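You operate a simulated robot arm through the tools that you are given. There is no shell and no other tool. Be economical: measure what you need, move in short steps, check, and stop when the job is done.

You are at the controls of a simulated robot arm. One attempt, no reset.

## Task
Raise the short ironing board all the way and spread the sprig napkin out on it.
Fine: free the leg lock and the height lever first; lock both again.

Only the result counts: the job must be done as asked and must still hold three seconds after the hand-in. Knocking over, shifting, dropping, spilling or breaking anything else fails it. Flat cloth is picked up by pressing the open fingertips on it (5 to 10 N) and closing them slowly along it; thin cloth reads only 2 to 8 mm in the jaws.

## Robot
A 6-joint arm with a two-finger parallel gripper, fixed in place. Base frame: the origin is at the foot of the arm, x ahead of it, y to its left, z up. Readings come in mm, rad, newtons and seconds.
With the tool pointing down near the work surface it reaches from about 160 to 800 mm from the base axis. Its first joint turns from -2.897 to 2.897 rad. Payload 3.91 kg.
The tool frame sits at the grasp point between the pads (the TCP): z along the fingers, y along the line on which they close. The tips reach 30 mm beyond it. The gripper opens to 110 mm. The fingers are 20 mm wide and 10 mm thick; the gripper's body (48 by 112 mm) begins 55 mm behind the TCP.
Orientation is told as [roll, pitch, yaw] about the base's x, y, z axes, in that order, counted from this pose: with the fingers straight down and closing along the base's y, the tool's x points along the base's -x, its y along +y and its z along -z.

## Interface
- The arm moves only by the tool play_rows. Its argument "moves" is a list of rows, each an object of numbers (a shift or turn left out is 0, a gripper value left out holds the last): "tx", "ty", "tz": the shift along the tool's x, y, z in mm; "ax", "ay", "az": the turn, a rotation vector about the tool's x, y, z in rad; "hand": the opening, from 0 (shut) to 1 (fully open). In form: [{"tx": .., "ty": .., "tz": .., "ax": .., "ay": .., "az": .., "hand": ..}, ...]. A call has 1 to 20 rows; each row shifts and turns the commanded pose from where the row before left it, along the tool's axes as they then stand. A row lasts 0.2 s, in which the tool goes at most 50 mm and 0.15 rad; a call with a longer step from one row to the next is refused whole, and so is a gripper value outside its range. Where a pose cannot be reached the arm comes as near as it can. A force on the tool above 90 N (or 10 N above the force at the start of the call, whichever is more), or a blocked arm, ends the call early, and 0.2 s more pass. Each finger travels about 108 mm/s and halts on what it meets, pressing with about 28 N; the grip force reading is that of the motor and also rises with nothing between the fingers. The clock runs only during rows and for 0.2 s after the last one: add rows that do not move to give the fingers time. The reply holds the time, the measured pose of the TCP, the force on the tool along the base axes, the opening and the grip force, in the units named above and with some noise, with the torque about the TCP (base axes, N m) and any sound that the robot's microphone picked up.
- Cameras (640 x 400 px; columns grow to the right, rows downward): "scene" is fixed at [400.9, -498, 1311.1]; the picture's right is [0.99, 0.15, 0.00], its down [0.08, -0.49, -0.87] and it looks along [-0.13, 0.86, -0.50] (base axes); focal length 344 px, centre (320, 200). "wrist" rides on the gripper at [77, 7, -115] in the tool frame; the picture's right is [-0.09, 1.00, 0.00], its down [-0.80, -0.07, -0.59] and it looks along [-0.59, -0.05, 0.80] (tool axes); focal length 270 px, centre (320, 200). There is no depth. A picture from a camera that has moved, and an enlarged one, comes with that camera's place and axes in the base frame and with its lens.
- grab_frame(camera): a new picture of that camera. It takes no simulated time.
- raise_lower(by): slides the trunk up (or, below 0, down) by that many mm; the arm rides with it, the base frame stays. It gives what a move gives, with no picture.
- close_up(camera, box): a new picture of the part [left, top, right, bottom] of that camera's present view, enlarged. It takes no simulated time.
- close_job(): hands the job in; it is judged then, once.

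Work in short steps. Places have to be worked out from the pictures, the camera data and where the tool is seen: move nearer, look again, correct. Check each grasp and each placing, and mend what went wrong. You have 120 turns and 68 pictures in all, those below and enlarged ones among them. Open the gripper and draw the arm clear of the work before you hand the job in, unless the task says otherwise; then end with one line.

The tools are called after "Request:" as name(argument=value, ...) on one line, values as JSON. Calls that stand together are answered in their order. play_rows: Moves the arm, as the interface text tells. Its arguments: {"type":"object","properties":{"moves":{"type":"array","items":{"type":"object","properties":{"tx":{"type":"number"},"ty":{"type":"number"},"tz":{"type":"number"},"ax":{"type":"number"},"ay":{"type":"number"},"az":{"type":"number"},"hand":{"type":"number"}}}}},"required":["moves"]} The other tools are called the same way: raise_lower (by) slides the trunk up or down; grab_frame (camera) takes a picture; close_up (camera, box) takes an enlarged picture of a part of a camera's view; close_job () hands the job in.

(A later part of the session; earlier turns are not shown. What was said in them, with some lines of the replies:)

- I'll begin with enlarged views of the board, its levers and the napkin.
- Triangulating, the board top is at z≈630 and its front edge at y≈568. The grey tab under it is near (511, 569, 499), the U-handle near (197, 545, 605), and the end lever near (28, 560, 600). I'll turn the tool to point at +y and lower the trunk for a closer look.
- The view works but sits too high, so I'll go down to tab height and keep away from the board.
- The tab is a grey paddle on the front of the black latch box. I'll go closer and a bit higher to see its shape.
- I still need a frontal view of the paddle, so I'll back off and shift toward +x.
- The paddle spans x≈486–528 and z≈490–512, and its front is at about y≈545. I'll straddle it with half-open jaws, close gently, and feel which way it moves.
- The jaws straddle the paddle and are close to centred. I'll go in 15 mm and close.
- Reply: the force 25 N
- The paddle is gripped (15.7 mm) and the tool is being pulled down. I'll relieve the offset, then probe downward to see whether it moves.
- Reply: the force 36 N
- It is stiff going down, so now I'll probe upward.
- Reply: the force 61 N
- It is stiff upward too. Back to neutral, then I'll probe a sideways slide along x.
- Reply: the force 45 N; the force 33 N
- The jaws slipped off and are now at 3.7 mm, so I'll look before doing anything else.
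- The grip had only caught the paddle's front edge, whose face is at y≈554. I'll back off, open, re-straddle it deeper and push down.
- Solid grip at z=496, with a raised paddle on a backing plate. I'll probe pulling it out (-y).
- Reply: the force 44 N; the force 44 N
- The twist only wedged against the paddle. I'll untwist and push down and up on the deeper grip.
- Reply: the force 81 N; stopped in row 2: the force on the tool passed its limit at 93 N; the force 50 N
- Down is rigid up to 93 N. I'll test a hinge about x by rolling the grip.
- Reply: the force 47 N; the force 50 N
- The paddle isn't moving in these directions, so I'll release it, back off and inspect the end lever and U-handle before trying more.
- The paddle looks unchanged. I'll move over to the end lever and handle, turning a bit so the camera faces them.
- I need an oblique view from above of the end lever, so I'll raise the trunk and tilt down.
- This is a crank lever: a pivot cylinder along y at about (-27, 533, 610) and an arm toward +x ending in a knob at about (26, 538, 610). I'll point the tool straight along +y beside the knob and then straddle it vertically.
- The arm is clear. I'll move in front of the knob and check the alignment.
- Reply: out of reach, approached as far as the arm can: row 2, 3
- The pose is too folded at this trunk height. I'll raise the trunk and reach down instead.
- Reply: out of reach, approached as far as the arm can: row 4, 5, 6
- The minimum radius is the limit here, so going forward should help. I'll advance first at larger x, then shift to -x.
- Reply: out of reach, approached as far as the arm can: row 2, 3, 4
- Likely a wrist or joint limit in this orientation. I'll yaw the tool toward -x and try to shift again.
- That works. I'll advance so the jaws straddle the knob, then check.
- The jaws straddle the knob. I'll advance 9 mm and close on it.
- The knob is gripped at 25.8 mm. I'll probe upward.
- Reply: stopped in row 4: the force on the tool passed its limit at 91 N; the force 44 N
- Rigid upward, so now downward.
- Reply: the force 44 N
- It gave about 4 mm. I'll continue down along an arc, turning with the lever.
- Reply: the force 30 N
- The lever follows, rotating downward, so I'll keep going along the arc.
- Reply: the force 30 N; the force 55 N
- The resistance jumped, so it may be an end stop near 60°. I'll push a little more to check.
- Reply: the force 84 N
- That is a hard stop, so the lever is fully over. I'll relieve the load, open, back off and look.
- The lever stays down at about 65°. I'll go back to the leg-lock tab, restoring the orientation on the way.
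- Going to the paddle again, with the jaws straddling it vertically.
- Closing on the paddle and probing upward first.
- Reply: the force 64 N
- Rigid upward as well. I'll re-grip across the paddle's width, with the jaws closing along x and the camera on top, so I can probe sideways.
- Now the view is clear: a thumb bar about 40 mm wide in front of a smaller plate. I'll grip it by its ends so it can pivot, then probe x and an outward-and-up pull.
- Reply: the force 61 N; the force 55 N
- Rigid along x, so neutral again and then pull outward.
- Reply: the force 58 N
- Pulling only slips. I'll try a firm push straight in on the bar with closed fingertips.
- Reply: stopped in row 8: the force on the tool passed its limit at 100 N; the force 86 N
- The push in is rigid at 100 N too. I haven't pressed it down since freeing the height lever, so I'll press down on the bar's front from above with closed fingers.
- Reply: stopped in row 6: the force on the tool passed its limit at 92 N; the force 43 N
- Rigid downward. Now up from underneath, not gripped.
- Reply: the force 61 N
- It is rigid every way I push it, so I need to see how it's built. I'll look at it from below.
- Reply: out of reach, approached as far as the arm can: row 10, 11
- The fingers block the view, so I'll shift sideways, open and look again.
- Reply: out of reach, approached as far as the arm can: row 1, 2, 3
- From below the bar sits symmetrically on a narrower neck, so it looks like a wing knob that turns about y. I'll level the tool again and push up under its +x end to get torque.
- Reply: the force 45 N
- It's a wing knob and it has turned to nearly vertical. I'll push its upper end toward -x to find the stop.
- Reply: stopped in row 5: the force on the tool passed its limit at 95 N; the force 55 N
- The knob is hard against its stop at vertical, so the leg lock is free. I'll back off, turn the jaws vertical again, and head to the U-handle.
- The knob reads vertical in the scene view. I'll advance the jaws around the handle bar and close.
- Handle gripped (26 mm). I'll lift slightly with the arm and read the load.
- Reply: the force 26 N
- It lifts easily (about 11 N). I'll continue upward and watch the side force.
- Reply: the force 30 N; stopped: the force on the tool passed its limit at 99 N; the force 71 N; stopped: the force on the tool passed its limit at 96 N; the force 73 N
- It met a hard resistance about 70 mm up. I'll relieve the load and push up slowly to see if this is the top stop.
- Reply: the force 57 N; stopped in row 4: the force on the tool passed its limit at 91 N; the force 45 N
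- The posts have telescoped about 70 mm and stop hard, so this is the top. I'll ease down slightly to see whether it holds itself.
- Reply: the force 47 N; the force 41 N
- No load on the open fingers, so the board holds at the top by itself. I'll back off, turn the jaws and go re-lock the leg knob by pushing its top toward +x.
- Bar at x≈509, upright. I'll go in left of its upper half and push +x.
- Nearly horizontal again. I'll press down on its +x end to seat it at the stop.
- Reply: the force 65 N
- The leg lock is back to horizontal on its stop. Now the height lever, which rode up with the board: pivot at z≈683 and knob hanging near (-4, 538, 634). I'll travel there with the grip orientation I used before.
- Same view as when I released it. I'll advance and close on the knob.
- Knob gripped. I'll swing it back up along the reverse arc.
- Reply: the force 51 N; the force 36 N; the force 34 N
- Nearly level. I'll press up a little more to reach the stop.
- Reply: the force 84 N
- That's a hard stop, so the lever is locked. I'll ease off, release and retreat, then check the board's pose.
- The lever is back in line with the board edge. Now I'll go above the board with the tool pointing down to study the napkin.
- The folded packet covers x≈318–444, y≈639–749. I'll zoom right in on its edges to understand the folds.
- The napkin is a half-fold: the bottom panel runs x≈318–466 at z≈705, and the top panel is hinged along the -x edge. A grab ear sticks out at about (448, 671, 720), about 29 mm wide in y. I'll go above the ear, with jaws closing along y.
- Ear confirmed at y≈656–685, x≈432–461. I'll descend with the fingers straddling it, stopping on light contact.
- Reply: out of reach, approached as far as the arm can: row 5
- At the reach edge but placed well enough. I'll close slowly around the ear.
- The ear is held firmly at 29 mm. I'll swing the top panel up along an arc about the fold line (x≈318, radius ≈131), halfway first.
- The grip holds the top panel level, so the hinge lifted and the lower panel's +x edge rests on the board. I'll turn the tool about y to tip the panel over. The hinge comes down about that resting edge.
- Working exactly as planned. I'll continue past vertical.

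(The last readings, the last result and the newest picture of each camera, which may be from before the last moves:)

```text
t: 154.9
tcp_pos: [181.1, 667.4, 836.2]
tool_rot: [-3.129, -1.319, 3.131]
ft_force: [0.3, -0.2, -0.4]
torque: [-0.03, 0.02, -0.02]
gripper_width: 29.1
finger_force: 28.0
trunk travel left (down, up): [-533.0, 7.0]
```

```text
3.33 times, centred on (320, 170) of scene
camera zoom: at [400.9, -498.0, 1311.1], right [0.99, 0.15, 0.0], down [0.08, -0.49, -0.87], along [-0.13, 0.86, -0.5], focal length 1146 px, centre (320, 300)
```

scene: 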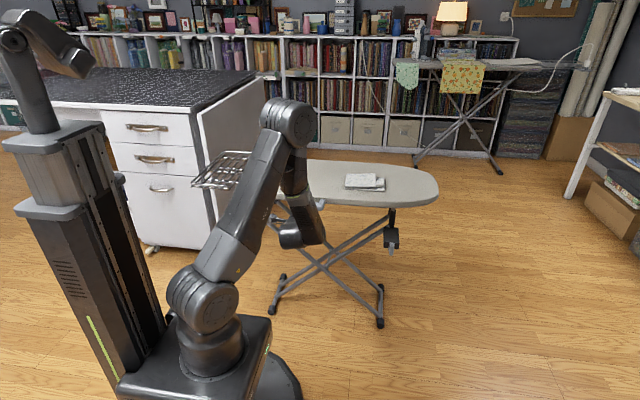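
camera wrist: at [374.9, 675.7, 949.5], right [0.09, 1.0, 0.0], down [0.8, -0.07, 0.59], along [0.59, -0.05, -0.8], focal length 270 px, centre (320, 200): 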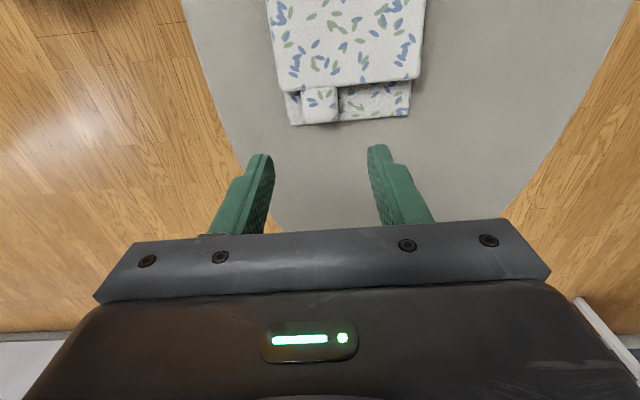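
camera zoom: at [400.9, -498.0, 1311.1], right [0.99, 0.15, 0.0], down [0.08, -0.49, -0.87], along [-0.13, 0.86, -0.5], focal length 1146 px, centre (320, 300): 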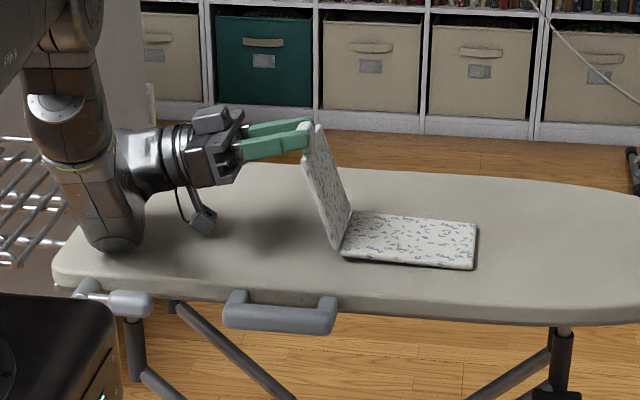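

The lower panel lies flat and the upper one leans past vertical toward -x. I'll release the ear and rise straight up so the panel falls over.

Request:
play_rows(moves=[{"hand": 0.6}, {"hand": 0.6, "tx": -29, "tz": 7.4}, {"tx": -46, "tz": 11.8}, {"tx": -46, "tz": 11.8}, {"tx": -46, "tz": 11.8}, {}])

Request:
close_up(camera="scene", box=[230, 100, 450, 250])

```text
t: 156.3
tcp_pos: [183.5, 665.5, 1006.3]
tool_rot: [-3.129, -1.324, 3.13]
ft_force: [-0.1, 0.0, 0.6]
torque: [0.02, 0.0, 0.01]
gripper_width: 65.9
finger_force: 0.1
trunk travel left (down, up): [-533.0, 7.0]
```

```text
2.67 times, centred on (340, 175) of scene
camera zoom: at [400.9, -498.0, 1311.1], right [0.99, 0.15, 0.0], down [0.08, -0.49, -0.87], along [-0.13, 0.86, -0.5], focal length 917 px, centre (267, 267)
```

zoom: 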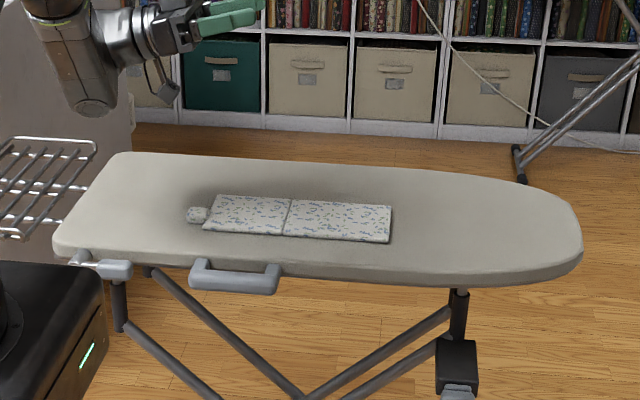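

The napkin fell open flat. I'll zoom in to check for any remaining fold and confirm the lever and knob states.

Request:
close_up(camera="scene", box=[300, 165, 400, 200])

Request:
close_up(camera="scene", box=[240, 170, 420, 260])

```text
6.40 times, centred on (350, 182) of scene
camera zoom: at [400.9, -498.0, 1311.1], right [0.99, 0.15, 0.0], down [0.08, -0.49, -0.87], along [-0.13, 0.86, -0.5], focal length 2201 px, centre (128, 312)
```

zoom: 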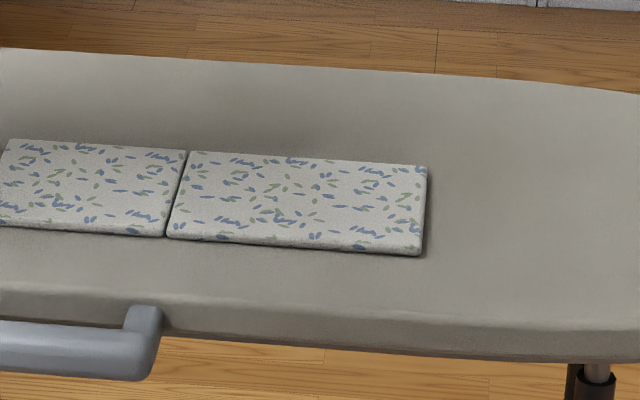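

```text
3.56 times, centred on (330, 215) of scene
camera zoom: at [400.9, -498.0, 1311.1], right [0.99, 0.15, 0.0], down [0.08, -0.49, -0.87], along [-0.13, 0.86, -0.5], focal length 1223 px, centre (284, 147)
```

zoom: 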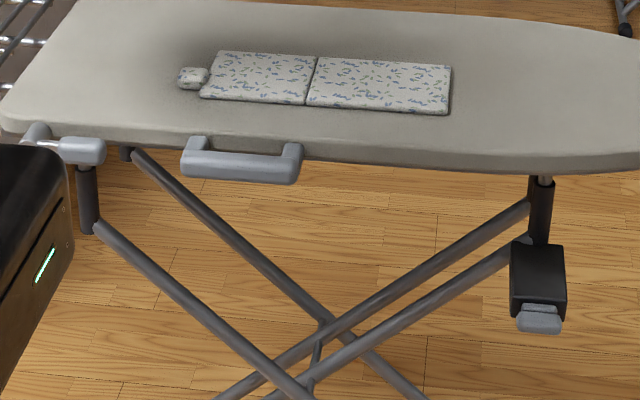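

The napkin is fully open and flat, the board is at its top, and both locks are back in their start positions. The gripper is open and clear of the work, so I'll hand the job in.

Request:
close_job()

```text
The job is handed in.
```

The short ironing board is raised about 70 mm to its top stop with the leg lock and height lever locked again, and the sprig napkin is spread flat on it; the job is handed in.
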